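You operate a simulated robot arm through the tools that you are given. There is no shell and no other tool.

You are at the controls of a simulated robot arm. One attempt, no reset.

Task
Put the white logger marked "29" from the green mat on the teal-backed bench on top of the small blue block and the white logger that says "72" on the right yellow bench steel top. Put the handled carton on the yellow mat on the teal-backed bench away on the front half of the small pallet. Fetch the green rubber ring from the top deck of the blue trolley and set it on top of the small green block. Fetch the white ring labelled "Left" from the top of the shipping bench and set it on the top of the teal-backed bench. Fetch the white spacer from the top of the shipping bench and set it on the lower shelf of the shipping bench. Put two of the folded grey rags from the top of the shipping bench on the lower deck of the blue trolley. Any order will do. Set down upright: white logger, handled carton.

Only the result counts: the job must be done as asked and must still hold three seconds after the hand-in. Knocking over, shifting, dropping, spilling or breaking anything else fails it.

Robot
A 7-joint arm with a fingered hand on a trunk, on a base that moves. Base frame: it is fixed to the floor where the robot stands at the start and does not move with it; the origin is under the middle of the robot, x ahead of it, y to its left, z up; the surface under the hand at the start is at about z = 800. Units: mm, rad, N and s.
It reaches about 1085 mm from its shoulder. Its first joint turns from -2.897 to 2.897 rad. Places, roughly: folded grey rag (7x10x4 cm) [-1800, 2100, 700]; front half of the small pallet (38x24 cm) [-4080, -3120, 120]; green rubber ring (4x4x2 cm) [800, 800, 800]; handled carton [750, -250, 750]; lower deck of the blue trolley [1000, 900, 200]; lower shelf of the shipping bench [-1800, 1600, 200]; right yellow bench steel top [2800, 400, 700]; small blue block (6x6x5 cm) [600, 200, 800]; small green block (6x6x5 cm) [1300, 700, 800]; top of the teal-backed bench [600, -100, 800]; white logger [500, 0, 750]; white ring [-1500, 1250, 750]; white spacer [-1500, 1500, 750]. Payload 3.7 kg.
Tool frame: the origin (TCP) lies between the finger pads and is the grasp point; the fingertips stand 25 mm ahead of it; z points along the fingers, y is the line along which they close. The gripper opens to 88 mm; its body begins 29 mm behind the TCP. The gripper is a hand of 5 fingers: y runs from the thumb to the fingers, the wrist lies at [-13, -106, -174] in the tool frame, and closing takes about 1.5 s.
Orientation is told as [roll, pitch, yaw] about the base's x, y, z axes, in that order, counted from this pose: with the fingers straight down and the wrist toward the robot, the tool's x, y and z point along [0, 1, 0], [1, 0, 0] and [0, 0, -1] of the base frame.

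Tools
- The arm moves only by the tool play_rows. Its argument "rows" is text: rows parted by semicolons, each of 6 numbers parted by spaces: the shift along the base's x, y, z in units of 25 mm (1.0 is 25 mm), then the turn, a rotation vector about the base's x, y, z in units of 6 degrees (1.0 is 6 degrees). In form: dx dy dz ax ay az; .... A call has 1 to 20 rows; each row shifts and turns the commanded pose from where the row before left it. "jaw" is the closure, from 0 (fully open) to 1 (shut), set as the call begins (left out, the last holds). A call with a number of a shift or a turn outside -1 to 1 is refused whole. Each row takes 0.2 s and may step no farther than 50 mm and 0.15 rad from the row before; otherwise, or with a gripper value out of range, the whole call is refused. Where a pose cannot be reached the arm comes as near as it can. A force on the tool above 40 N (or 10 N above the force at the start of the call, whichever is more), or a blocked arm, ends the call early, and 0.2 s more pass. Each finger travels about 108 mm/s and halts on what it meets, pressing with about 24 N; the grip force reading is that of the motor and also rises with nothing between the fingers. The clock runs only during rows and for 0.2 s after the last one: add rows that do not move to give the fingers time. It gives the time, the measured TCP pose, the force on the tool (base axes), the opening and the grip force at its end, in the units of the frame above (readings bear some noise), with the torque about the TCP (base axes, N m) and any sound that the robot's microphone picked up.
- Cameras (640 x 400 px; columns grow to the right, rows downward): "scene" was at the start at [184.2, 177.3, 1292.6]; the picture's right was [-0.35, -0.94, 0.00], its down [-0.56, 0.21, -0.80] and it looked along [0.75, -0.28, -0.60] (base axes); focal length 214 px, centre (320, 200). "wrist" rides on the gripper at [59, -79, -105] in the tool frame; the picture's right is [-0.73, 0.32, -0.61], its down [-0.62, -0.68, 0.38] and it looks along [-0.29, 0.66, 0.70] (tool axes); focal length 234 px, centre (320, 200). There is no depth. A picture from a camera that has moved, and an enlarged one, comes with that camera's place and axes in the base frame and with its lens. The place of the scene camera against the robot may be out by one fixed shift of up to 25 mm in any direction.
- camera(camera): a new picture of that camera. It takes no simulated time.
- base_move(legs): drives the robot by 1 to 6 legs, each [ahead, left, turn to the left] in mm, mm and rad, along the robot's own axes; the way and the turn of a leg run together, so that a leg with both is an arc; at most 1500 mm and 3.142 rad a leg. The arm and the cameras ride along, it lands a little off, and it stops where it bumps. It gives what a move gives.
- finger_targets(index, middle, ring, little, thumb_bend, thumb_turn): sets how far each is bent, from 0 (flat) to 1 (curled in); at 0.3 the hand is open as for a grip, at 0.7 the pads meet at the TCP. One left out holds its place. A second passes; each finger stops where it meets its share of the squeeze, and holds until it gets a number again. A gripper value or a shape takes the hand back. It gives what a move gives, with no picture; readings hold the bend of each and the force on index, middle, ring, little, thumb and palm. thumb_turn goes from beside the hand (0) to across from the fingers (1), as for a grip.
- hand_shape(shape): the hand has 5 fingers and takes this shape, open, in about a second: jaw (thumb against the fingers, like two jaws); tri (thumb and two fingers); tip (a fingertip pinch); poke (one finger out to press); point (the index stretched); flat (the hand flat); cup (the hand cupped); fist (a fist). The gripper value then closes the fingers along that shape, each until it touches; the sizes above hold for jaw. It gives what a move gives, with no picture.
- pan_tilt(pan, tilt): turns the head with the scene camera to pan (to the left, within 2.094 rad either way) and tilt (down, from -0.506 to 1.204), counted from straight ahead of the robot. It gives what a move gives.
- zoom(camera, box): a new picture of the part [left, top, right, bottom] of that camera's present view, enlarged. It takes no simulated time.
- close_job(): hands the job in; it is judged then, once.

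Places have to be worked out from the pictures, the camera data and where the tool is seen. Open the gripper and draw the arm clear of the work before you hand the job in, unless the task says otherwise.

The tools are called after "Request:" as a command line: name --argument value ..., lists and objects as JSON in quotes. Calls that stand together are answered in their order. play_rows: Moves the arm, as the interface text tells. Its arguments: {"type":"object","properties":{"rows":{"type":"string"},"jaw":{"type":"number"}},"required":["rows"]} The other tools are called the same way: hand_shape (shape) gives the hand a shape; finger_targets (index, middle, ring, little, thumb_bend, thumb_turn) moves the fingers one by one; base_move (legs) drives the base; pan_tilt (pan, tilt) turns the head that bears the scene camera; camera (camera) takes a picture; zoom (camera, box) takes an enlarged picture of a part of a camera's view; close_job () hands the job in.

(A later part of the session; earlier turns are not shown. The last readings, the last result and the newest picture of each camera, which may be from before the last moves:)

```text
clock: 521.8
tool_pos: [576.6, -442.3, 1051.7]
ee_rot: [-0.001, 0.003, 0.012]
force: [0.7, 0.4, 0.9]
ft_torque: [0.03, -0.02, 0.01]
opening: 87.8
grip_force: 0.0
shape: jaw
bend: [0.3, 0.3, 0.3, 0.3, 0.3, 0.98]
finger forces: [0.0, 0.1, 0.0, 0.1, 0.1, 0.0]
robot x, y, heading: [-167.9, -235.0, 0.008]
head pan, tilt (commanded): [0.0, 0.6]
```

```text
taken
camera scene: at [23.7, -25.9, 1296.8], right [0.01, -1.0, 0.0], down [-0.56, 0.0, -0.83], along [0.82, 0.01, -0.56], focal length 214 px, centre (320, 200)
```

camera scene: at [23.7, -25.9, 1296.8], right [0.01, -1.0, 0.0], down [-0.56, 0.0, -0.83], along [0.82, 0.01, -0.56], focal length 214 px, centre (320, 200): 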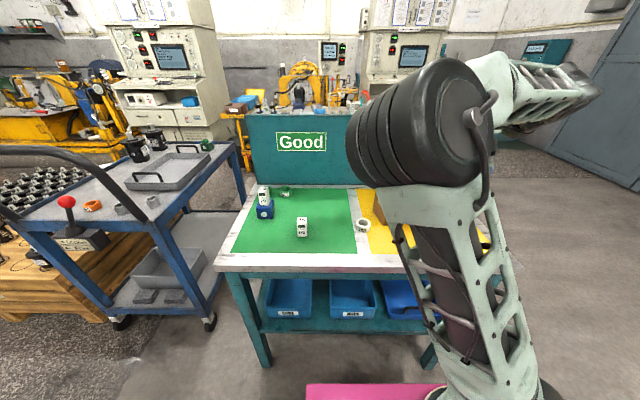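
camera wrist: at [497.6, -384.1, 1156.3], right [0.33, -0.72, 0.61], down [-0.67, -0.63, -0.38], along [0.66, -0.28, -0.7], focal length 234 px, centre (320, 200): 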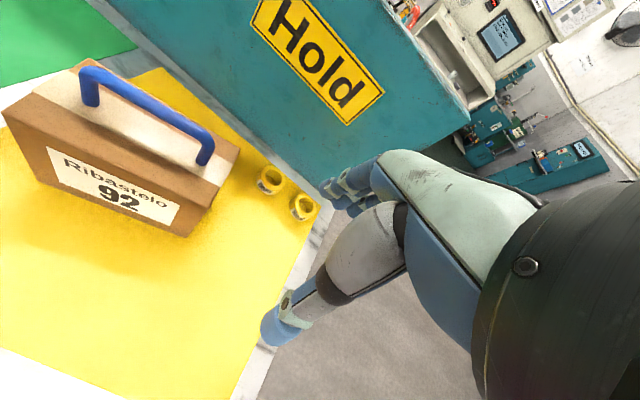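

The carton with its blue handle is clearly visible, with two yellow rings near it. I zoom to measure the handle.

Request:
zoom --camera "wrist" --box '[0, 40, 320, 240]'

```text
2.00 times, centred on (160, 140) of wrist
camera zoom: at [497.6, -384.1, 1156.3], right [0.33, -0.72, 0.61], down [-0.67, -0.63, -0.38], along [0.66, -0.28, -0.7], focal length 468 px, centre (640, 320)
```

zoom: 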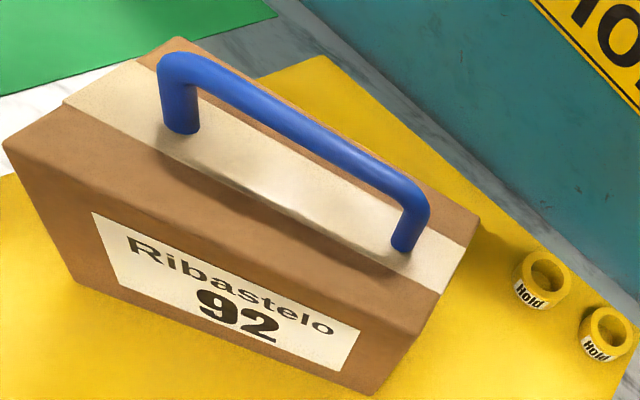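

Handle bar runs from (623, −243) to (645, −339) at z≈962, carton 153×82×120 mm. I position the hand above the bar with yaw +13°, then descend.

Request:
play_rows --rows "0.303 0.97 0 0 0 0.293; 0.303 0.97 0 0 0 0.293; 0.303 0.97 0 0 0 0.293; 0.303 0.97 0 0 0 0.293; 0.303 0.97 0 0 0 0.293; 0.303 0.97 0 0 0 0.293; 0.303 0.97 0 0 0 0.293; 0 0 -0.8 0 0 0; 0 0 0 0 0 0" --jaw 0.2

Request:
camera --camera "wrist"

Request:
camera --camera "scene"

```text
clock: 523.8
tool_pos: [632.0, -271.4, 1031.4]
ee_rot: [-0.001, 0.002, 0.227]
force: [-0.1, 0.4, -0.8]
ft_torque: [0.01, -0.01, -0.01]
opening: 70.8
grip_force: 0.1
shape: jaw
bend: [0.27, 0.34, 0.31, 0.33, 0.49, 0.99]
finger forces: [0.0, 0.0, 0.0, 0.1, 0.0, 0.0]
robot x, y, heading: [-168.2, -238.9, 0.012]
head pan, tilt (commanded): [0.0, 0.6]
```

```text
taken
camera wrist: at [540.8, -231.9, 1135.7], right [0.48, -0.63, 0.61], down [-0.52, -0.76, -0.38], along [0.7, -0.13, -0.7], focal length 234 px, centre (320, 200)
```

wrist: 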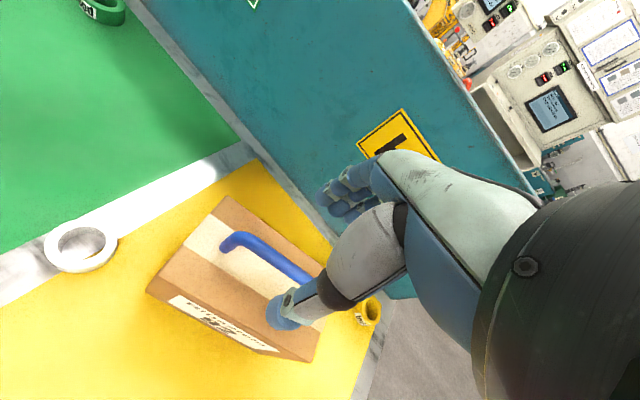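

```text
taken
camera scene: at [23.7, -25.9, 1296.8], right [0.01, -1.0, 0.0], down [-0.56, -0.01, -0.83], along [0.82, 0.01, -0.56], focal length 214 px, centre (320, 200)
```

scene: 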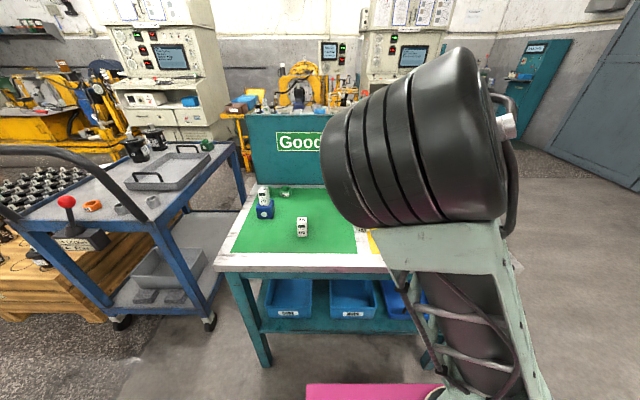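

I zoom to check the handle alignment under the hand.

Request:
zoom --camera "wrist" --box '[130, 170, 390, 370]'

```text
2.00 times, centred on (260, 270) of wrist
camera zoom: at [540.8, -231.9, 1135.7], right [0.48, -0.63, 0.61], down [-0.52, -0.76, -0.38], along [0.7, -0.13, -0.7], focal length 468 px, centre (440, 60)
```

zoom: 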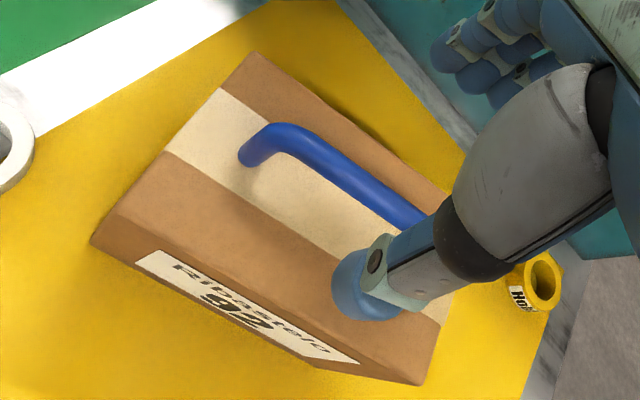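

Alignment is good (bar passes ~2 mm from TCP). I descend so the bar sits at TCP height (z≈960) and close.

Request:
play_rows --rows "-0.05 0 -0.9 0 0 0; -0.03 0 -0.9 0 0 0; 0 0 -0.7 0 0 0; 0 0 -0.35 0 0 0; 0 0 0 0 0 0"

Request:
zoom --camera "wrist" --box '[130, 150, 390, 350]'

```text
clock: 525.0
tool_pos: [627.3, -272.1, 959.8]
ee_rot: [0.0, 0.0, 0.226]
force: [-0.3, 0.5, 0.5]
ft_torque: [0.03, 0.02, 0.0]
opening: 70.5
grip_force: 0.1
shape: jaw
bend: [0.27, 0.34, 0.31, 0.33, 0.49, 0.99]
finger forces: [0.0, 0.1, 0.0, 0.0, 0.0, 0.0]
robot x, y, heading: [-168.7, -234.8, 0.011]
head pan, tilt (commanded): [0.0, 0.6]
```

```text
2.00 times, centred on (260, 250) of wrist
camera zoom: at [538.2, -232.8, 1064.5], right [0.48, -0.63, 0.61], down [-0.52, -0.76, -0.38], along [0.7, -0.13, -0.7], focal length 468 px, centre (440, 100)
```

zoom: 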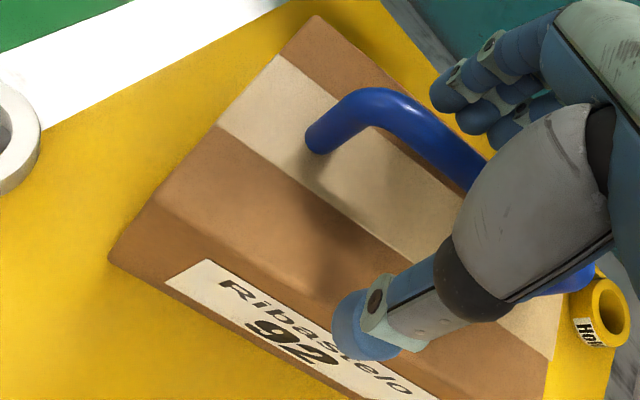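

The bar lies between thumb and fingers. I close the hand.

Request:
play_rows --rows "0 0 0 0 0 0; 0 0 0 0 0 0; 0 0 0 0 0 0; 0 0 0 0 0 0; 0 0 0 0 0 0; 0 0 0 0 0 0; 0 0 0 0 0 0; 0 0 0 0 0 0; 0 0 0 0 0 0" --jaw 1

Request:
zoom --camera "wrist" --box '[130, 150, 390, 350]'

```text
clock: 527.0
tool_pos: [628.6, -272.9, 960.1]
ee_rot: [0.001, 0.002, 0.228]
force: [0.4, 2.0, 0.4]
ft_torque: [0.05, 0.08, 0.1]
opening: 0.0
grip_force: 24.2
shape: jaw
bend: [0.72, 0.7, 0.7, 0.55, 0.38, 1.0]
finger forces: [6.5, 4.9, 3.2, 1.6, 25.8, 0.0]
robot x, y, heading: [-165.9, -234.0, 0.009]
head pan, tilt (commanded): [0.0, 0.6]
```

```text
2.00 times, centred on (260, 250) of wrist
camera zoom: at [538.5, -232.7, 1064.4], right [0.48, -0.63, 0.61], down [-0.52, -0.76, -0.38], along [0.7, -0.13, -0.7], focal length 468 px, centre (440, 100)
```

zoom: 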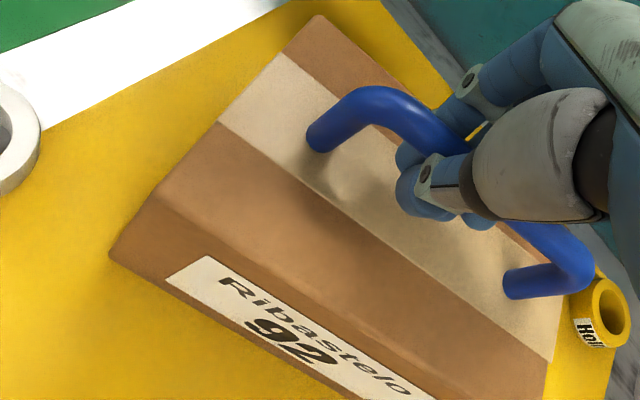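

The fingers hook under the bar with the thumb against it. I lift gently and check the load.

Request:
play_rows --rows "0 0 0.2 0 0 0; 0 0 0.2 0 0 0; 0 0 0.2 0 0 0; 0 0 0.2 0 0 0; 0 0 0.2 0 0 0; 0 0 0 0 0 0"

Request:
camera --camera "wrist"

```text
clock: 528.4
tool_pos: [628.7, -272.8, 985.2]
ee_rot: [0.001, 0.004, 0.226]
force: [0.6, -0.9, -13.5]
ft_torque: [0.1, 0.11, 0.0]
opening: 0.0
grip_force: 24.0
shape: jaw
bend: [0.72, 0.7, 0.7, 0.64, 0.38, 1.0]
finger forces: [9.4, 5.5, 4.7, 1.4, 27.4, 0.0]
robot x, y, heading: [-166.1, -238.0, 0.009]
head pan, tilt (commanded): [0.0, 0.6]
```

```text
taken
camera wrist: at [538.6, -232.9, 1089.8], right [0.48, -0.63, 0.61], down [-0.52, -0.76, -0.38], along [0.7, -0.13, -0.7], focal length 234 px, centre (320, 200)
```

wrist: 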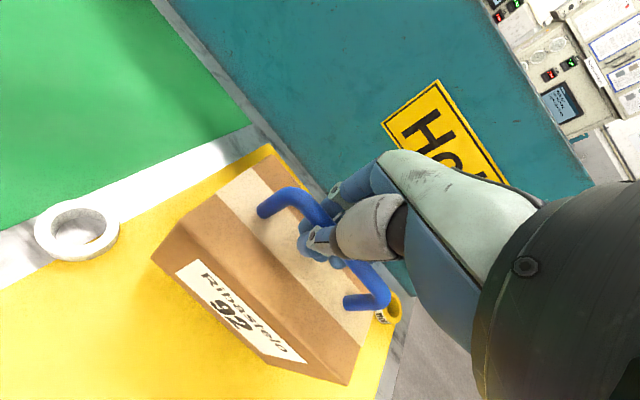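

Weight ≈1.4 kg and it hangs level. Since the pallet is low (z≈120) and the arm's floor would leave ~36 mm, I'll regrip with the hand tilted 20° back (lower reach). I set the carton back down first.

Request:
play_rows --rows "0 0 -0.3 0 0 0; 0 0 -0.3 0 0 0; 0 0 -0.2 0 0 0; 0 0 -0.1 0 0 0; 0 0 -0.1 0 0 0; 0 0 0 0 0 0"

Request:
play_rows --rows "0 0 0 0 0 0; 0 0 0 0 0 0; 0 0 0 0 0 0; 0 0 0 0 0 0; 0 0 0 0 0 0; 0 0 0 0 0 0; 0 0 0 0 0 0" --jaw 0.2

Request:
zoom --camera "wrist" --box '[130, 150, 390, 350]'

```text
clock: 529.8
tool_pos: [628.7, -272.5, 960.7]
ee_rot: [-0.001, 0.004, 0.226]
force: [0.3, 1.5, -10.3]
ft_torque: [0.07, 0.04, 0.0]
opening: 0.0
grip_force: 24.3
shape: jaw
bend: [0.72, 0.7, 0.7, 0.66, 0.38, 1.0]
finger forces: [9.8, 5.3, 3.0, 1.2, 27.6, 0.0]
robot x, y, heading: [-166.1, -237.5, 0.009]
head pan, tilt (commanded): [0.0, 0.6]
```

```text
clock: 531.4
tool_pos: [628.1, -271.4, 961.3]
ee_rot: [0.001, 0.002, 0.229]
force: [-0.2, -0.5, -0.7]
ft_torque: [0.01, 0.01, 0.03]
opening: 70.1
grip_force: 0.1
shape: jaw
bend: [0.27, 0.34, 0.32, 0.33, 0.49, 0.99]
finger forces: [0.0, 0.1, 0.0, 0.1, 0.0, 0.0]
robot x, y, heading: [-165.4, -236.6, 0.013]
head pan, tilt (commanded): [0.0, 0.6]
```

```text
2.00 times, centred on (260, 250) of wrist
camera zoom: at [538.2, -233.1, 1065.3], right [0.48, -0.63, 0.61], down [-0.52, -0.76, -0.38], along [0.7, -0.13, -0.7], focal length 468 px, centre (440, 100)
```

zoom: 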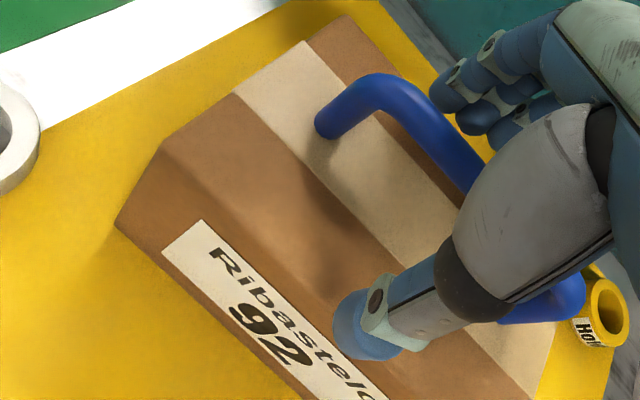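

The view of the carton changed slightly; I raise the hand and check that it stands flat.

Request:
play_rows --rows "0 0 0.5 0 0 0; 0 0 1 0 0 0; 0 0 1 0 0 0; -0.5 0.3 0.5 0 0 0; -1 0.5 0 0 0 0; -1 0.5 0 0 0 0; 0 0 0 0 0 0"

Request:
camera --camera "wrist"

```text
clock: 533.0
tool_pos: [565.1, -239.4, 1035.0]
ee_rot: [0.001, 0.003, 0.227]
force: [0.4, 0.2, 0.0]
ft_torque: [-0.01, 0.02, 0.02]
opening: 70.5
grip_force: 0.0
shape: jaw
bend: [0.27, 0.34, 0.32, 0.33, 0.49, 0.99]
finger forces: [0.0, 0.0, 0.0, 0.1, 0.0, 0.0]
robot x, y, heading: [-165.1, -238.3, 0.009]
head pan, tilt (commanded): [0.0, 0.6]
```

```text
taken
camera wrist: at [475.3, -200.5, 1139.5], right [0.48, -0.63, 0.61], down [-0.52, -0.76, -0.38], along [0.7, -0.13, -0.7], focal length 234 px, centre (320, 200)
```

wrist: 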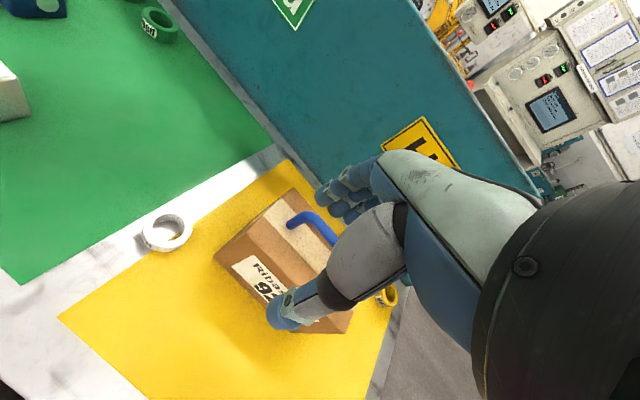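

I shift the hand to the right to get an unobstructed view of the carton.

Request:
play_rows --rows "0 -1 0.3 0 0 0; 0 -1 0.3 0 0 0; 0 -1 0 0 0 0; 0 -1 0 0 0 0; 0 -1 0 0 0 0; 0 -1 0 0 0 0; 0 -1 0 0 0 0; 0 -1 0 0 0 0; 0 0 0 0 0 0"

Request:
zoom --camera "wrist" --box '[0, 60, 320, 280]'

Request:
zoom --camera "scene" --box '[330, 150, 490, 260]'

```text
clock: 535.0
tool_pos: [565.6, -440.9, 1049.5]
ee_rot: [0.0, 0.002, 0.227]
force: [-0.2, 0.3, -0.4]
ft_torque: [-0.02, 0.01, 0.0]
opening: 70.4
grip_force: 0.1
shape: jaw
bend: [0.27, 0.34, 0.32, 0.33, 0.49, 0.99]
finger forces: [0.2, 0.0, 0.1, 0.0, 0.0, 0.0]
robot x, y, heading: [-169.5, -240.2, 0.01]
head pan, tilt (commanded): [0.0, 0.6]
```

```text
1.82 times, centred on (160, 170) of wrist
camera zoom: at [476.5, -400.9, 1155.0], right [0.48, -0.63, 0.61], down [-0.52, -0.76, -0.38], along [0.7, -0.13, -0.7], focal length 426 px, centre (611, 254)
```

zoom: 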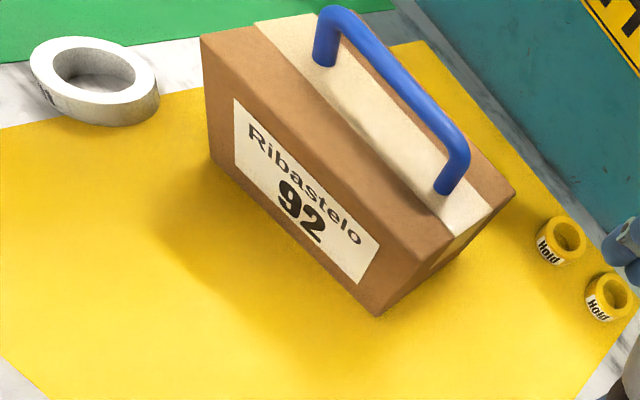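

```text
3.64 times, centred on (410, 205) of scene
camera zoom: at [23.7, -26.0, 1296.8], right [0.01, -1.0, 0.0], down [-0.56, 0.0, -0.83], along [0.82, 0.01, -0.56], focal length 780 px, centre (-7, 182)
```

zoom: 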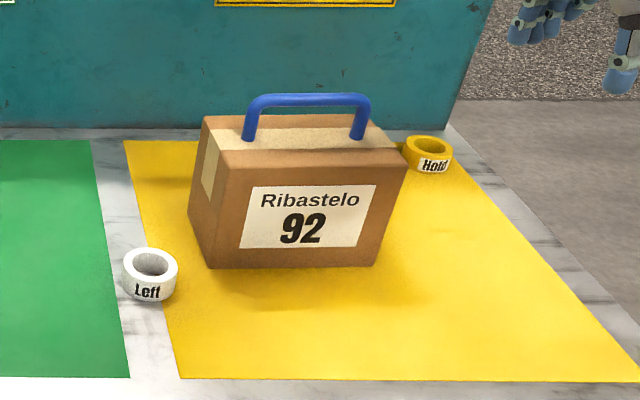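

The carton stands upright on the mat, now turned to ~3°; its handle runs from (629, −243) to (634, −340). I move above it again, square the yaw, and tilt the hand 20° back.

Request:
play_rows --rows "0.389 0.963 0.1 0 0 -0.243; 0.389 0.963 0.1 0 0 -0.243; 0.389 0.963 0 0 0 -0.243; 0.389 0.963 0 0 0 -0.243; 0.389 0.963 0 0 0 -0.243; 0.389 0.963 0 0 0 -0.243; 0.389 0.963 0 0 0 -0.243; 0 0 0 -0.04 0.83 0; 0 0 0 -0.04 0.83 0; 0 0 0 -0.04 0.83 0; 0 0 0 -0.04 0.83 0; 0 0 0 0 0 0"

Request:
zoom --camera "wrist" --box '[100, 150, 400, 380]'

Request:
camera --camera "scene"

```text
clock: 537.6
tool_pos: [634.6, -271.2, 1053.9]
ee_rot: [0.0, 0.352, 0.047]
force: [0.6, 0.2, 0.3]
ft_torque: [0.0, -0.01, 0.02]
opening: 70.2
grip_force: 0.1
shape: jaw
bend: [0.27, 0.34, 0.32, 0.33, 0.49, 0.99]
finger forces: [0.1, 0.0, 0.0, 0.0, 0.1, 0.0]
robot x, y, heading: [-164.4, -233.6, 0.008]
head pan, tilt (commanded): [0.0, 0.6]
```

```text
1.74 times, centred on (250, 265) of wrist
camera zoom: at [592.9, -214.7, 1180.7], right [0.55, -0.7, 0.46], down [-0.74, -0.66, -0.13], along [0.39, -0.27, -0.88], focal length 407 px, centre (442, 87)
```

zoom: 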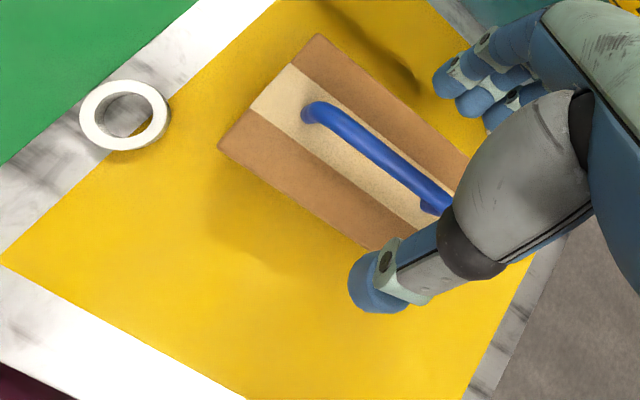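

```text
taken
camera scene: at [23.7, -25.9, 1296.8], right [0.01, -1.0, 0.0], down [-0.56, 0.0, -0.83], along [0.82, 0.01, -0.56], focal length 214 px, centre (320, 200)
```

scene: 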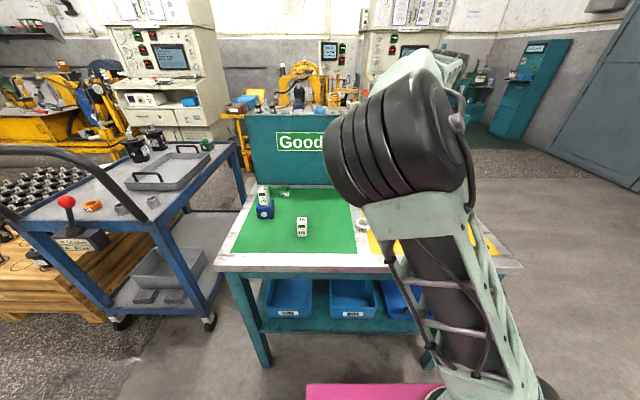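

Tilt set (20°). I descend to z≈971 with the bar between thumb and fingers.

Request:
play_rows --rows "0 0 -0.9 0 0 0; 0 0 -0.9 0 0 0; 0 0 -0.8 0 0 0; 0 0 -0.4 0 0 0; 0 0 -0.3 0 0 0; 0 0 0 0 0 0"

Request:
zoom --camera "wrist" --box '[100, 150, 400, 380]'

```text
clock: 539.0
tool_pos: [633.5, -272.2, 973.1]
ee_rot: [0.001, 0.35, 0.05]
force: [-1.1, -0.6, 0.2]
ft_torque: [-0.01, 0.01, 0.01]
opening: 70.5
grip_force: 0.1
shape: jaw
bend: [0.27, 0.34, 0.32, 0.33, 0.49, 0.99]
finger forces: [0.1, 0.0, 0.0, 0.1, 0.0, 0.0]
robot x, y, heading: [-163.0, -231.7, 0.007]
head pan, tilt (commanded): [0.0, 0.6]
```

```text
1.74 times, centred on (250, 265) of wrist
camera zoom: at [592.5, -214.4, 1097.6], right [0.55, -0.7, 0.46], down [-0.74, -0.66, -0.13], along [0.39, -0.27, -0.88], focal length 407 px, centre (442, 87)
```

zoom: 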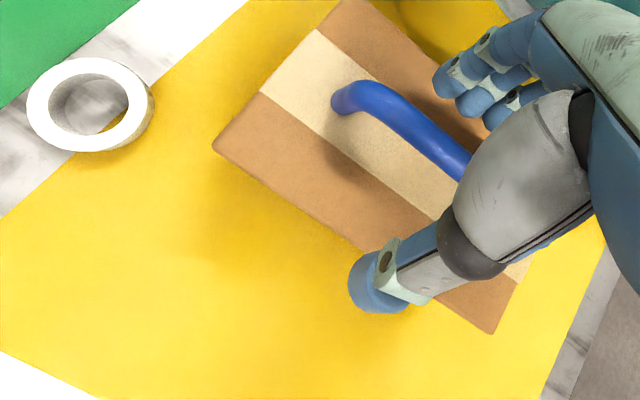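

The bar is between thumb and fingers. I close and then lift slightly.

Request:
play_rows --rows "0 0 0 0 0 0; 0 0 0 0 0 0; 0 0 0 0 0 0; 0 0 0 0 0 0; 0 0 0 0 0 0; 0 0 0 0 0 0; 0 0 0 0 0 0; 0 0 0 0 0 0; 0 0 0 0 0 0" --jaw 1

Request:
zoom --camera "wrist" --box '[100, 150, 400, 380]'

Request:
play_rows --rows "0 0 0.2 0 0 0; 0 0 0.2 0 0 0; 0 0 0.2 0 0 0; 0 0 0.2 0 0 0; 0 0 0.2 0 0 0; 0 0 0 0 0 0"

Request:
zoom --camera "wrist" --box '[100, 150, 400, 380]'

```text
clock: 541.0
tool_pos: [634.0, -271.5, 971.9]
ee_rot: [0.0, 0.351, 0.047]
force: [-0.1, -0.1, 0.0]
ft_torque: [0.0, -0.01, 0.1]
opening: 4.2
grip_force: 24.2
shape: jaw
bend: [0.73, 0.58, 0.54, 0.71, 0.56, 1.0]
finger forces: [13.7, 6.4, 3.0, 1.5, 20.7, 0.0]
robot x, y, heading: [-163.8, -235.6, 0.007]
head pan, tilt (commanded): [0.0, 0.6]
```

```text
1.74 times, centred on (250, 265) of wrist
camera zoom: at [592.9, -214.3, 1097.4], right [0.55, -0.7, 0.46], down [-0.74, -0.66, -0.13], along [0.39, -0.27, -0.88], focal length 407 px, centre (442, 87)
```

zoom: 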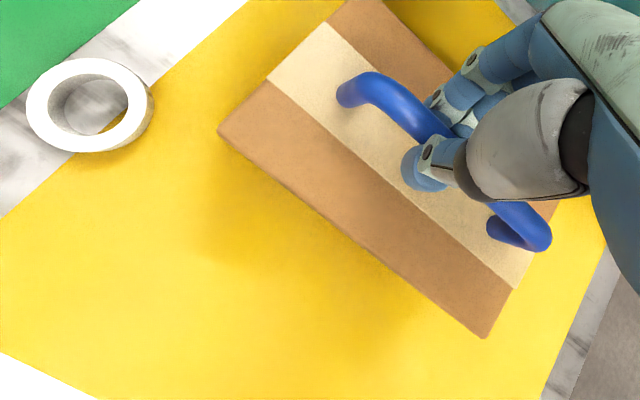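

```text
clock: 542.4
tool_pos: [633.3, -271.0, 996.8]
ee_rot: [0.001, 0.35, 0.05]
force: [-0.8, -0.1, -13.7]
ft_torque: [0.1, 0.02, -0.03]
opening: 4.1
grip_force: 23.5
shape: jaw
bend: [0.73, 0.58, 0.55, 0.71, 0.56, 1.0]
finger forces: [13.2, 7.4, 3.0, 0.0, 20.0, 0.1]
robot x, y, heading: [-165.5, -236.3, 0.006]
head pan, tilt (commanded): [0.0, 0.6]
```

```text
1.74 times, centred on (250, 265) of wrist
camera zoom: at [593.1, -214.5, 1122.8], right [0.55, -0.7, 0.46], down [-0.74, -0.66, -0.13], along [0.39, -0.27, -0.88], focal length 407 px, centre (442, 87)
```

zoom: 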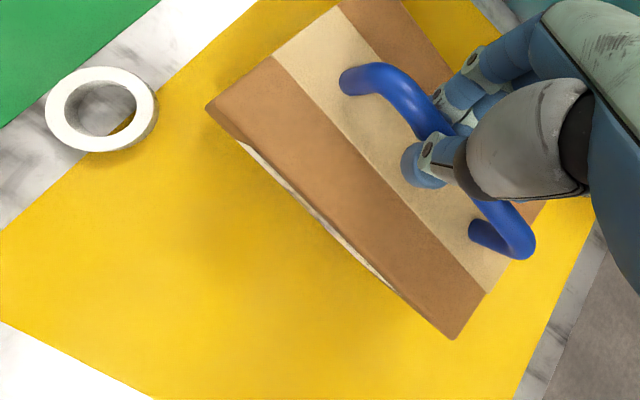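

Lifted; the bar is pinched firmly (thumb 20 N). I raise further and look at the carton's posture from the head camera.

Request:
play_rows --rows "0 0 0.4 0 0 0; 0 0 0.4 0 0 0; 0 0 0.4 0 0 0; 0 0 0.4 0 0 0; 0 0 0.4 0 0 0; 0 0 0.4 0 0 0; -0.3 0 0.3 0 0 0; -0.5 0 0 0 0 0; -0.5 0 0 0 0 0; -0.5 0 0 0 0 0; -0.5 0 0 0 0 0; -0.5 0 0 0 0 0; 0 0 0 0 0 0"

Request:
pan_tilt --pan -0.4 --tilt 0.5

Request:
camera --camera "scene"

Request:
camera --camera "wrist"

```text
clock: 545.2
tool_pos: [563.7, -271.1, 1065.8]
ee_rot: [-0.001, 0.35, 0.048]
force: [0.3, -0.3, -14.3]
ft_torque: [0.11, -0.02, -0.01]
opening: 4.2
grip_force: 23.7
shape: jaw
bend: [0.73, 0.58, 0.55, 0.71, 0.57, 1.0]
finger forces: [13.7, 7.2, 3.0, 0.1, 20.1, 0.1]
robot x, y, heading: [-165.8, -233.9, 0.011]
head pan, tilt (commanded): [0.0, 0.6]
```

```text
clock: 546.1
tool_pos: [564.9, -271.3, 1065.2]
ee_rot: [0.0, 0.351, 0.048]
force: [0.4, 0.3, -13.3]
ft_torque: [0.06, 0.08, 0.0]
opening: 4.6
grip_force: 23.7
shape: jaw
bend: [0.73, 0.58, 0.55, 0.71, 0.57, 1.0]
finger forces: [14.1, 7.2, 3.0, 0.0, 19.7, 0.1]
robot x, y, heading: [-168.8, -237.3, 0.011]
head pan, tilt (commanded): [-0.4, 0.499]
```

```text
taken
camera scene: at [19.9, -61.3, 1305.8], right [-0.38, -0.92, 0.0], down [-0.44, 0.18, -0.88], along [0.81, -0.33, -0.48], focal length 214 px, centre (320, 200)
```

scene: 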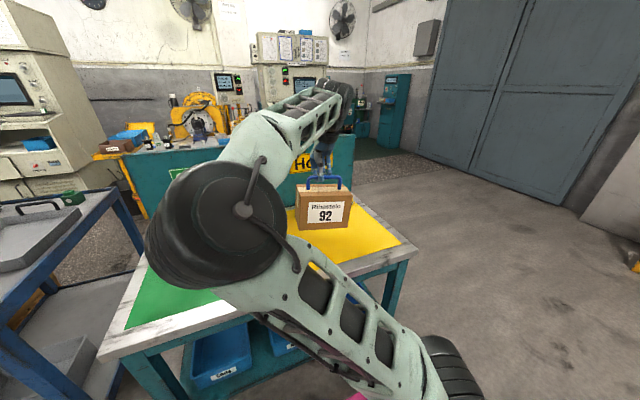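

```text
taken
camera wrist: at [523.1, -214.3, 1190.3], right [0.55, -0.7, 0.46], down [-0.74, -0.66, -0.13], along [0.39, -0.27, -0.88], focal length 234 px, centre (320, 200)
```

wrist: 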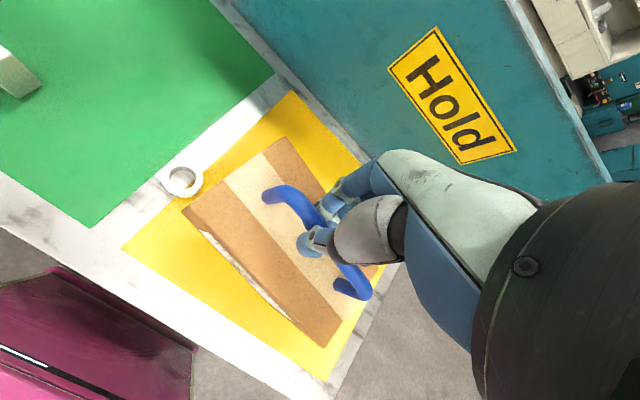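

The carton hangs level. Before driving I look for the small pallet in the far corner.

Request:
base_move --legs '[[-350, 0, 0]]'

Request:
pan_tilt --pan -2.09 --tilt 0.3

Request:
camera --camera "scene"

Request:
zoom --camera "scene" --box '[330, 110, 560, 260]'

```text
clock: 548.4
tool_pos: [215.4, -272.9, 1064.9]
ee_rot: [0.001, 0.35, 0.049]
force: [-0.5, 0.4, -14.1]
ft_torque: [0.05, 0.06, 0.0]
opening: 4.3
grip_force: 23.7
shape: jaw
bend: [0.73, 0.58, 0.56, 0.71, 0.57, 1.0]
finger forces: [14.4, 6.9, 2.9, 0.0, 19.7, 0.0]
robot x, y, heading: [-514.3, -240.2, 0.007]
head pan, tilt (commanded): [-0.4, 0.499]
```

```text
clock: 550.1
tool_pos: [214.9, -272.7, 1065.9]
ee_rot: [-0.001, 0.352, 0.051]
force: [-0.6, 0.3, -13.5]
ft_torque: [0.06, 0.06, 0.0]
opening: 4.3
grip_force: 24.6
shape: jaw
bend: [0.73, 0.58, 0.56, 0.71, 0.57, 1.0]
finger forces: [14.5, 7.1, 2.8, 0.0, 19.6, 0.0]
robot x, y, heading: [-512.8, -235.3, 0.007]
head pan, tilt (commanded): [-2.089, 0.3]
```

```text
taken
camera scene: at [-458.5, -111.4, 1324.3], right [-0.87, 0.49, 0.0], down [0.14, 0.26, -0.96], along [-0.46, -0.83, -0.3], focal length 214 px, centre (320, 200)
```

scene: 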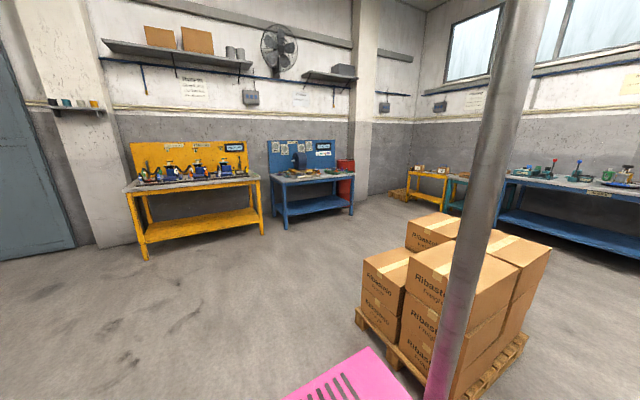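

```text
2.67 times, centred on (445, 185) of scene
camera zoom: at [-458.5, -111.4, 1324.3], right [-0.87, 0.49, 0.0], down [0.14, 0.26, -0.96], along [-0.46, -0.83, -0.3], focal length 572 px, centre (-13, 240)
```

zoom: 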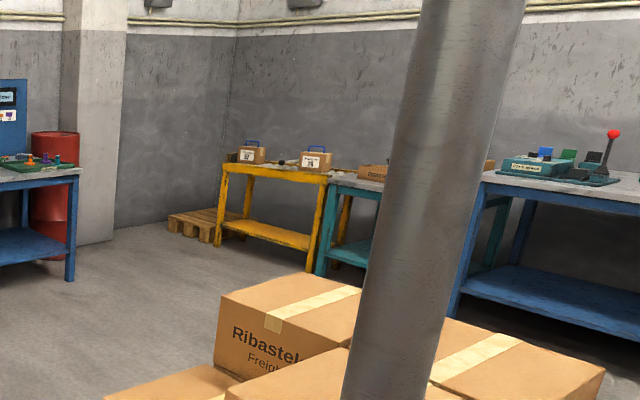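

I found the small pallet beyond the yellow bench in the far corner, near a pillar and red drum. I first strafe south to open floor and turn toward it.

Request:
base_move --legs '[[0, -1300, 0], [0, 0, -1.4], [0, 0, -1.393]]'

Request:
pan_tilt --pan 0.0 --tilt 0.35

Request:
camera --camera "scene"

Request:
camera --camera "wrist"

```text
clock: 563.5
tool_pos: [-1200.7, -1744.6, 1065.8]
ee_rot: [-0.001, 0.351, -2.747]
force: [-0.1, -0.5, -15.3]
ft_torque: [0.0, -0.09, 0.0]
opening: 4.2
grip_force: 23.5
shape: jaw
bend: [0.73, 0.59, 0.58, 0.71, 0.58, 1.0]
finger forces: [15.4, 6.8, 2.9, 0.1, 18.8, 0.1]
robot x, y, heading: [-502.8, -1527.7, -2.788]
head pan, tilt (commanded): [-2.089, 0.3]
```

```text
clock: 565.5
tool_pos: [-1200.4, -1743.5, 1064.3]
ee_rot: [0.0, 0.35, -2.747]
force: [-0.1, 0.7, -13.0]
ft_torque: [0.01, -0.07, 0.01]
opening: 4.0
grip_force: 24.3
shape: jaw
bend: [0.73, 0.59, 0.58, 0.71, 0.58, 1.0]
finger forces: [15.2, 6.8, 2.8, 0.0, 18.7, 0.0]
robot x, y, heading: [-500.0, -1531.8, -2.789]
head pan, tilt (commanded): [0.0, 0.351]
```

```text
taken
camera scene: at [-603.3, -1825.9, 1319.5], right [-0.35, 0.94, 0.0], down [0.32, 0.12, -0.94], along [-0.88, -0.32, -0.34], focal length 214 px, centre (320, 200)
```

scene: 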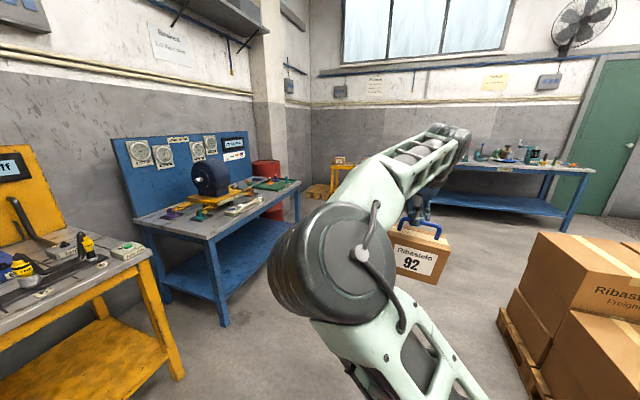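

```text
taken
camera wrist: at [-1144.0, -1783.9, 1190.2], right [-0.75, 0.47, 0.46], down [0.47, 0.87, -0.13], along [-0.46, 0.12, -0.88], focal length 234 px, centre (320, 200)
```

wrist: 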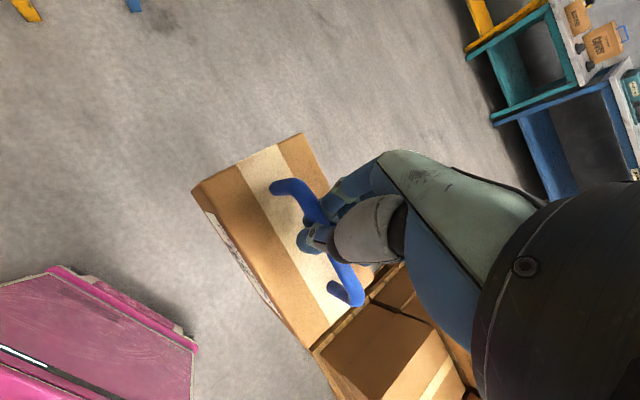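

I zoom ahead to measure the blue bench end, drum, pillar and the small pallet.

Request:
zoom --camera "scene" --box '[200, 130, 400, 255]'

```text
3.20 times, centred on (300, 192) of scene
camera zoom: at [-603.3, -1825.9, 1319.5], right [-0.35, 0.94, 0.0], down [0.32, 0.12, -0.94], along [-0.88, -0.32, -0.34], focal length 686 px, centre (384, 224)
```

zoom: 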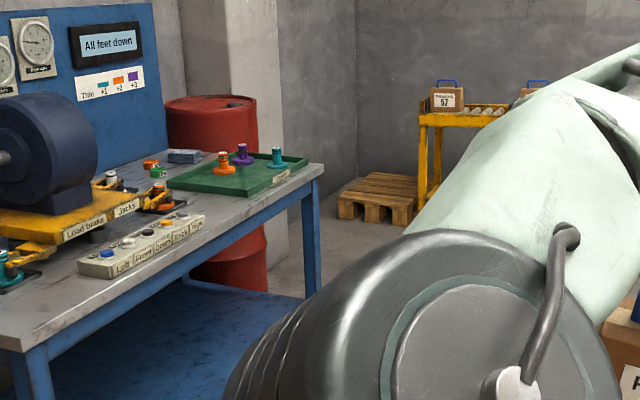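

The pallet's front edge is at about x≈−4000, y −3320…−2880. I drive on to around (−2300, −1900) and re-measure.

Request:
base_move --legs '[[910, -138, 0], [910, -138, 0]]'

Request:
pan_tilt --pan 0.35 --tilt 0.45

Request:
camera --camera "scene"

Request:
camera --camera "wrist"

```text
clock: 574.7
tool_pos: [-3008.9, -2113.4, 1064.7]
ee_rot: [0.001, 0.35, -2.75]
force: [0.4, -0.1, -12.7]
ft_torque: [-0.02, -0.11, 0.01]
opening: 4.3
grip_force: 23.5
shape: jaw
bend: [0.73, 0.59, 0.58, 0.71, 0.58, 1.0]
finger forces: [15.8, 6.7, 2.7, 0.1, 18.5, 0.1]
robot x, y, heading: [-2309.8, -1903.0, -2.786]
head pan, tilt (commanded): [0.0, 0.351]
```

```text
clock: 575.6
tool_pos: [-3008.6, -2115.4, 1065.7]
ee_rot: [0.001, 0.353, -2.75]
force: [-0.9, -0.7, -13.7]
ft_torque: [0.02, -0.07, 0.01]
opening: 4.4
grip_force: 24.5
shape: jaw
bend: [0.73, 0.59, 0.58, 0.71, 0.58, 1.0]
finger forces: [15.9, 6.7, 2.7, 0.0, 18.4, 0.0]
robot x, y, heading: [-2307.3, -1900.5, -2.791]
head pan, tilt (commanded): [0.351, 0.45]
```

```text
taken
camera scene: at [-2392.6, -2223.7, 1310.3], right [-0.65, 0.76, 0.0], down [0.33, 0.28, -0.9], along [-0.69, -0.58, -0.44], focal length 214 px, centre (320, 200)
```

scene: 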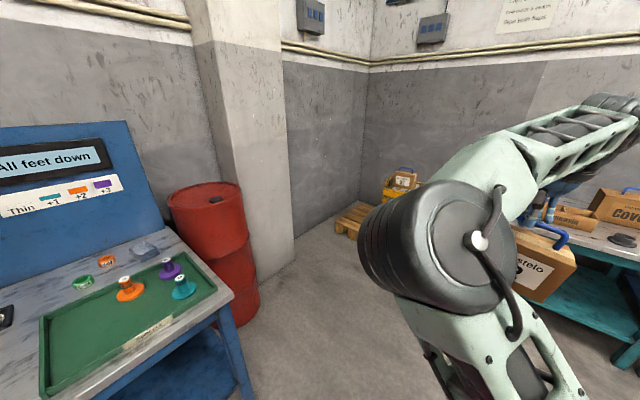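

```text
taken
camera wrist: at [-2950.5, -2153.9, 1190.0], right [-0.75, 0.47, 0.46], down [0.47, 0.87, -0.13], along [-0.46, 0.12, -0.88], focal length 234 px, centre (320, 200)
```

wrist: 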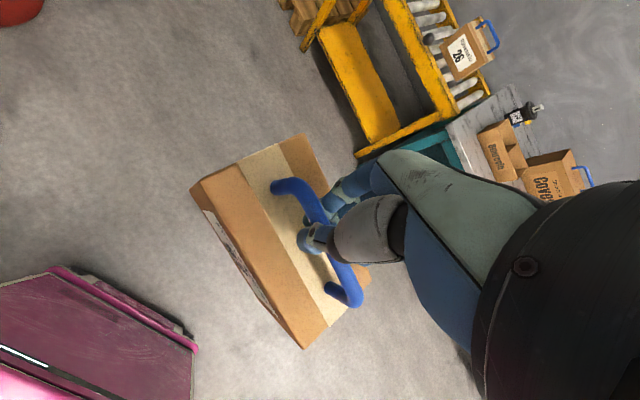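

I zoom the wrist view at the top to see the pallet and roller bench from above.

Request:
zoom --camera "wrist" --box '[220, 0, 500, 170]'

```text
2.29 times, centred on (360, 85) of wrist
camera zoom: at [-2950.5, -2153.9, 1190.0], right [-0.75, 0.47, 0.46], down [0.47, 0.87, -0.13], along [-0.46, 0.12, -0.88], focal length 535 px, centre (229, 463)
```

zoom: 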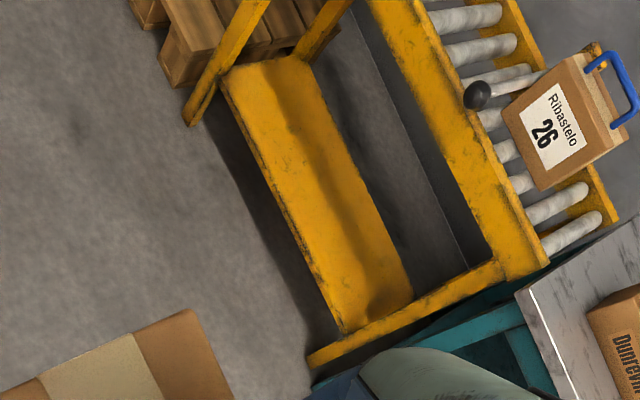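

The pallet's right edge is y≈−2910, front edge x≈−3980; roller table front at x≈−3967. I go west first, then diagonal to the final spot, keeping clear of the blue bench and drum.

Request:
base_move --legs '[[898, 147, 0]]'

Request:
pan_tilt --pan 0.6 --tilt 0.6

Request:
camera --camera "scene"

Request:
camera --camera "wrist"

```text
clock: 580.3
tool_pos: [-3799.4, -2555.6, 1064.0]
ee_rot: [0.001, 0.353, -2.753]
force: [0.3, 0.1, -13.8]
ft_torque: [-0.02, -0.09, -0.01]
opening: 4.1
grip_force: 23.5
shape: jaw
bend: [0.73, 0.59, 0.58, 0.71, 0.58, 1.0]
finger forces: [15.8, 6.7, 2.7, 0.0, 18.4, 0.0]
robot x, y, heading: [-3102.8, -2349.0, -2.794]
head pan, tilt (commanded): [0.351, 0.45]
```

```text
clock: 581.1
tool_pos: [-3799.9, -2555.8, 1065.3]
ee_rot: [0.0, 0.354, -2.754]
force: [-0.4, -0.5, -14.3]
ft_torque: [0.05, -0.1, 0.0]
opening: 4.5
grip_force: 23.8
shape: jaw
bend: [0.73, 0.59, 0.58, 0.71, 0.58, 1.0]
finger forces: [15.9, 6.7, 2.6, 0.0, 18.4, 0.1]
robot x, y, heading: [-3101.4, -2346.5, -2.798]
head pan, tilt (commanded): [0.6, 0.6]
```

```text
taken
camera scene: at [-3166.4, -2681.1, 1296.8], right [-0.81, 0.58, 0.0], down [0.33, 0.46, -0.83], along [-0.48, -0.67, -0.56], focal length 214 px, centre (320, 200)
```

scene: 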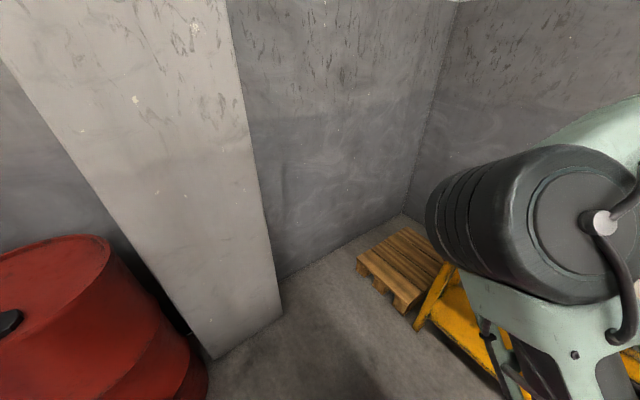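

```text
taken
camera wrist: at [-3742.7, -2595.0, 1189.9], right [-0.75, 0.48, 0.46], down [0.48, 0.87, -0.13], along [-0.46, 0.13, -0.88], focal length 234 px, centre (320, 200)
```

wrist: 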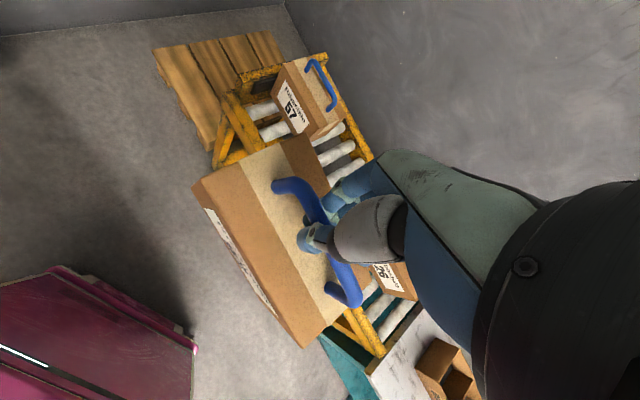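

I zoom the wrist view on the pallet for precise coordinates.

Request:
zoom --camera "wrist" --box '[130, 10, 350, 180]'

Request:
zoom --camera "scene" --box '[330, 200, 470, 330]'

```text
2.35 times, centred on (240, 95) of wrist
camera zoom: at [-3742.7, -2595.0, 1189.9], right [-0.75, 0.48, 0.46], down [0.48, 0.87, -0.13], along [-0.46, 0.13, -0.88], focal length 551 px, centre (508, 447)
```

zoom: 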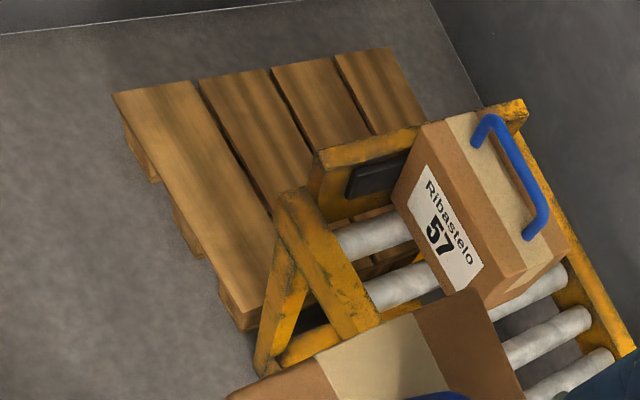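

```text
3.08 times, centred on (400, 265) of scene
camera zoom: at [-3166.4, -2681.1, 1296.8], right [-0.81, 0.58, 0.0], down [0.33, 0.46, -0.83], along [-0.48, -0.67, -0.56], focal length 660 px, centre (74, 0)
```

zoom: 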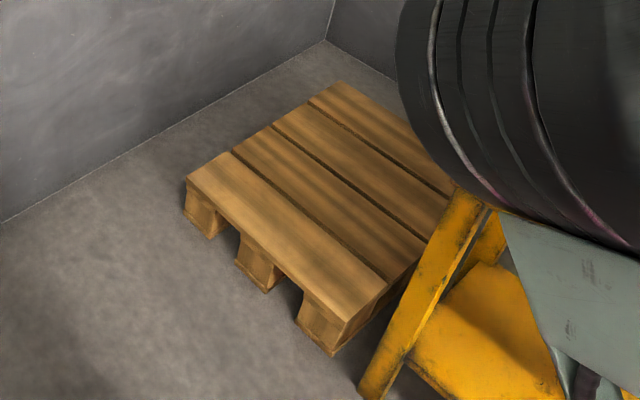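

Pallet top front edge: x≈−3960, y −3329…−2907, z≈118. Target carton centre (−4080, −3118). I drive the final diagonal leg.

Request:
base_move --legs '[[362, 452, 0]]'

Request:
camera --camera "wrist"

Request:
camera --camera "scene"

```text
clock: 584.4
tool_pos: [-3982.2, -3104.9, 1065.2]
ee_rot: [-0.001, 0.353, -2.755]
force: [-0.5, -0.7, -14.0]
ft_torque: [0.02, -0.11, 0.02]
opening: 4.3
grip_force: 24.3
shape: jaw
bend: [0.73, 0.59, 0.59, 0.71, 0.59, 1.0]
finger forces: [16.0, 7.1, 2.8, 0.0, 18.5, 0.0]
robot x, y, heading: [-3280.8, -2897.4, -2.797]
head pan, tilt (commanded): [0.6, 0.6]
```

```text
taken
camera wrist: at [-3925.1, -3144.7, 1190.0], right [-0.75, 0.48, 0.46], down [0.48, 0.87, -0.13], along [-0.46, 0.13, -0.88], focal length 234 px, centre (320, 200)
```

wrist: 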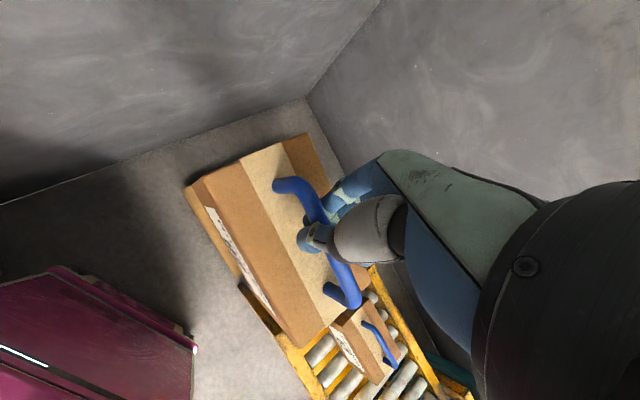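

```text
taken
camera scene: at [-3348.7, -3230.1, 1296.7], right [-0.81, 0.58, 0.0], down [0.33, 0.46, -0.82], along [-0.48, -0.67, -0.57], focal length 214 px, centre (320, 200)
```

scene: 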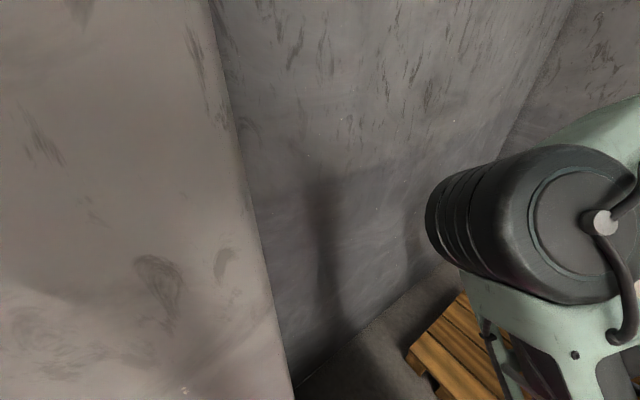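

In place. I extend the hand over the pallet's front half and lower the carton in stages.

Request:
play_rows --rows "-0.75 -0.25 0 0 0 0; -0.75 -0.25 0 0 0 0; -0.75 -0.25 0 0 0 0; -0.75 -0.25 0 0 0 0; -0.75 -0.25 0 0 0 0; 0 0 -1 0 0 0; 0 0 -1 0 0 0; 0 0 -1 0 0 0; 0 0 -1 0 0 0; 0 0 -1 0 0 0; 0 0 -1 0 0 0; 0 0 -1 0 0 0; 0 0 -1 0 0 0; 0 0 -1 0 0 0; 0 0 -1 0 0 0; 0 0 -1 0 0 0; 0 0 -1 0 0 0; 0 0 -1 0 0 0; 0 0 -1 0 0 0; 0 0 0 0 0 0"

Request:
camera --camera "wrist"

Request:
camera --camera "scene"

```text
clock: 588.6
tool_pos: [-4075.1, -3136.2, 714.6]
ee_rot: [0.0, 0.354, -2.755]
force: [-0.9, -0.2, -13.9]
ft_torque: [0.02, -0.05, -0.03]
opening: 4.3
grip_force: 24.0
shape: jaw
bend: [0.73, 0.59, 0.6, 0.71, 0.59, 1.0]
finger forces: [17.0, 6.3, 2.7, 0.0, 18.5, 0.0]
robot x, y, heading: [-3283.3, -2897.0, -2.796]
head pan, tilt (commanded): [0.6, 0.6]
```

```text
taken
camera wrist: at [-4018.5, -3176.1, 839.3], right [-0.75, 0.48, 0.46], down [0.48, 0.87, -0.13], along [-0.46, 0.13, -0.88], focal length 234 px, centre (320, 200)
```

wrist: 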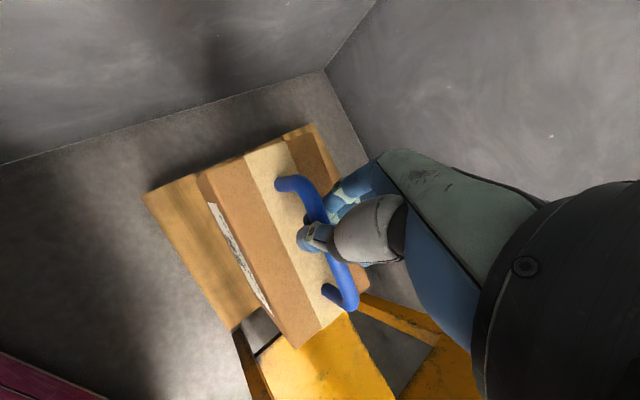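

```text
taken
camera scene: at [-3348.7, -3230.2, 1296.7], right [-0.81, 0.58, 0.0], down [0.33, 0.46, -0.82], along [-0.48, -0.67, -0.57], focal length 214 px, centre (320, 200)
```

scene: 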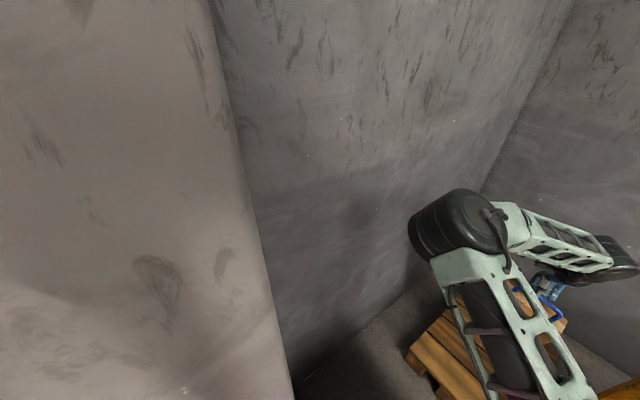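

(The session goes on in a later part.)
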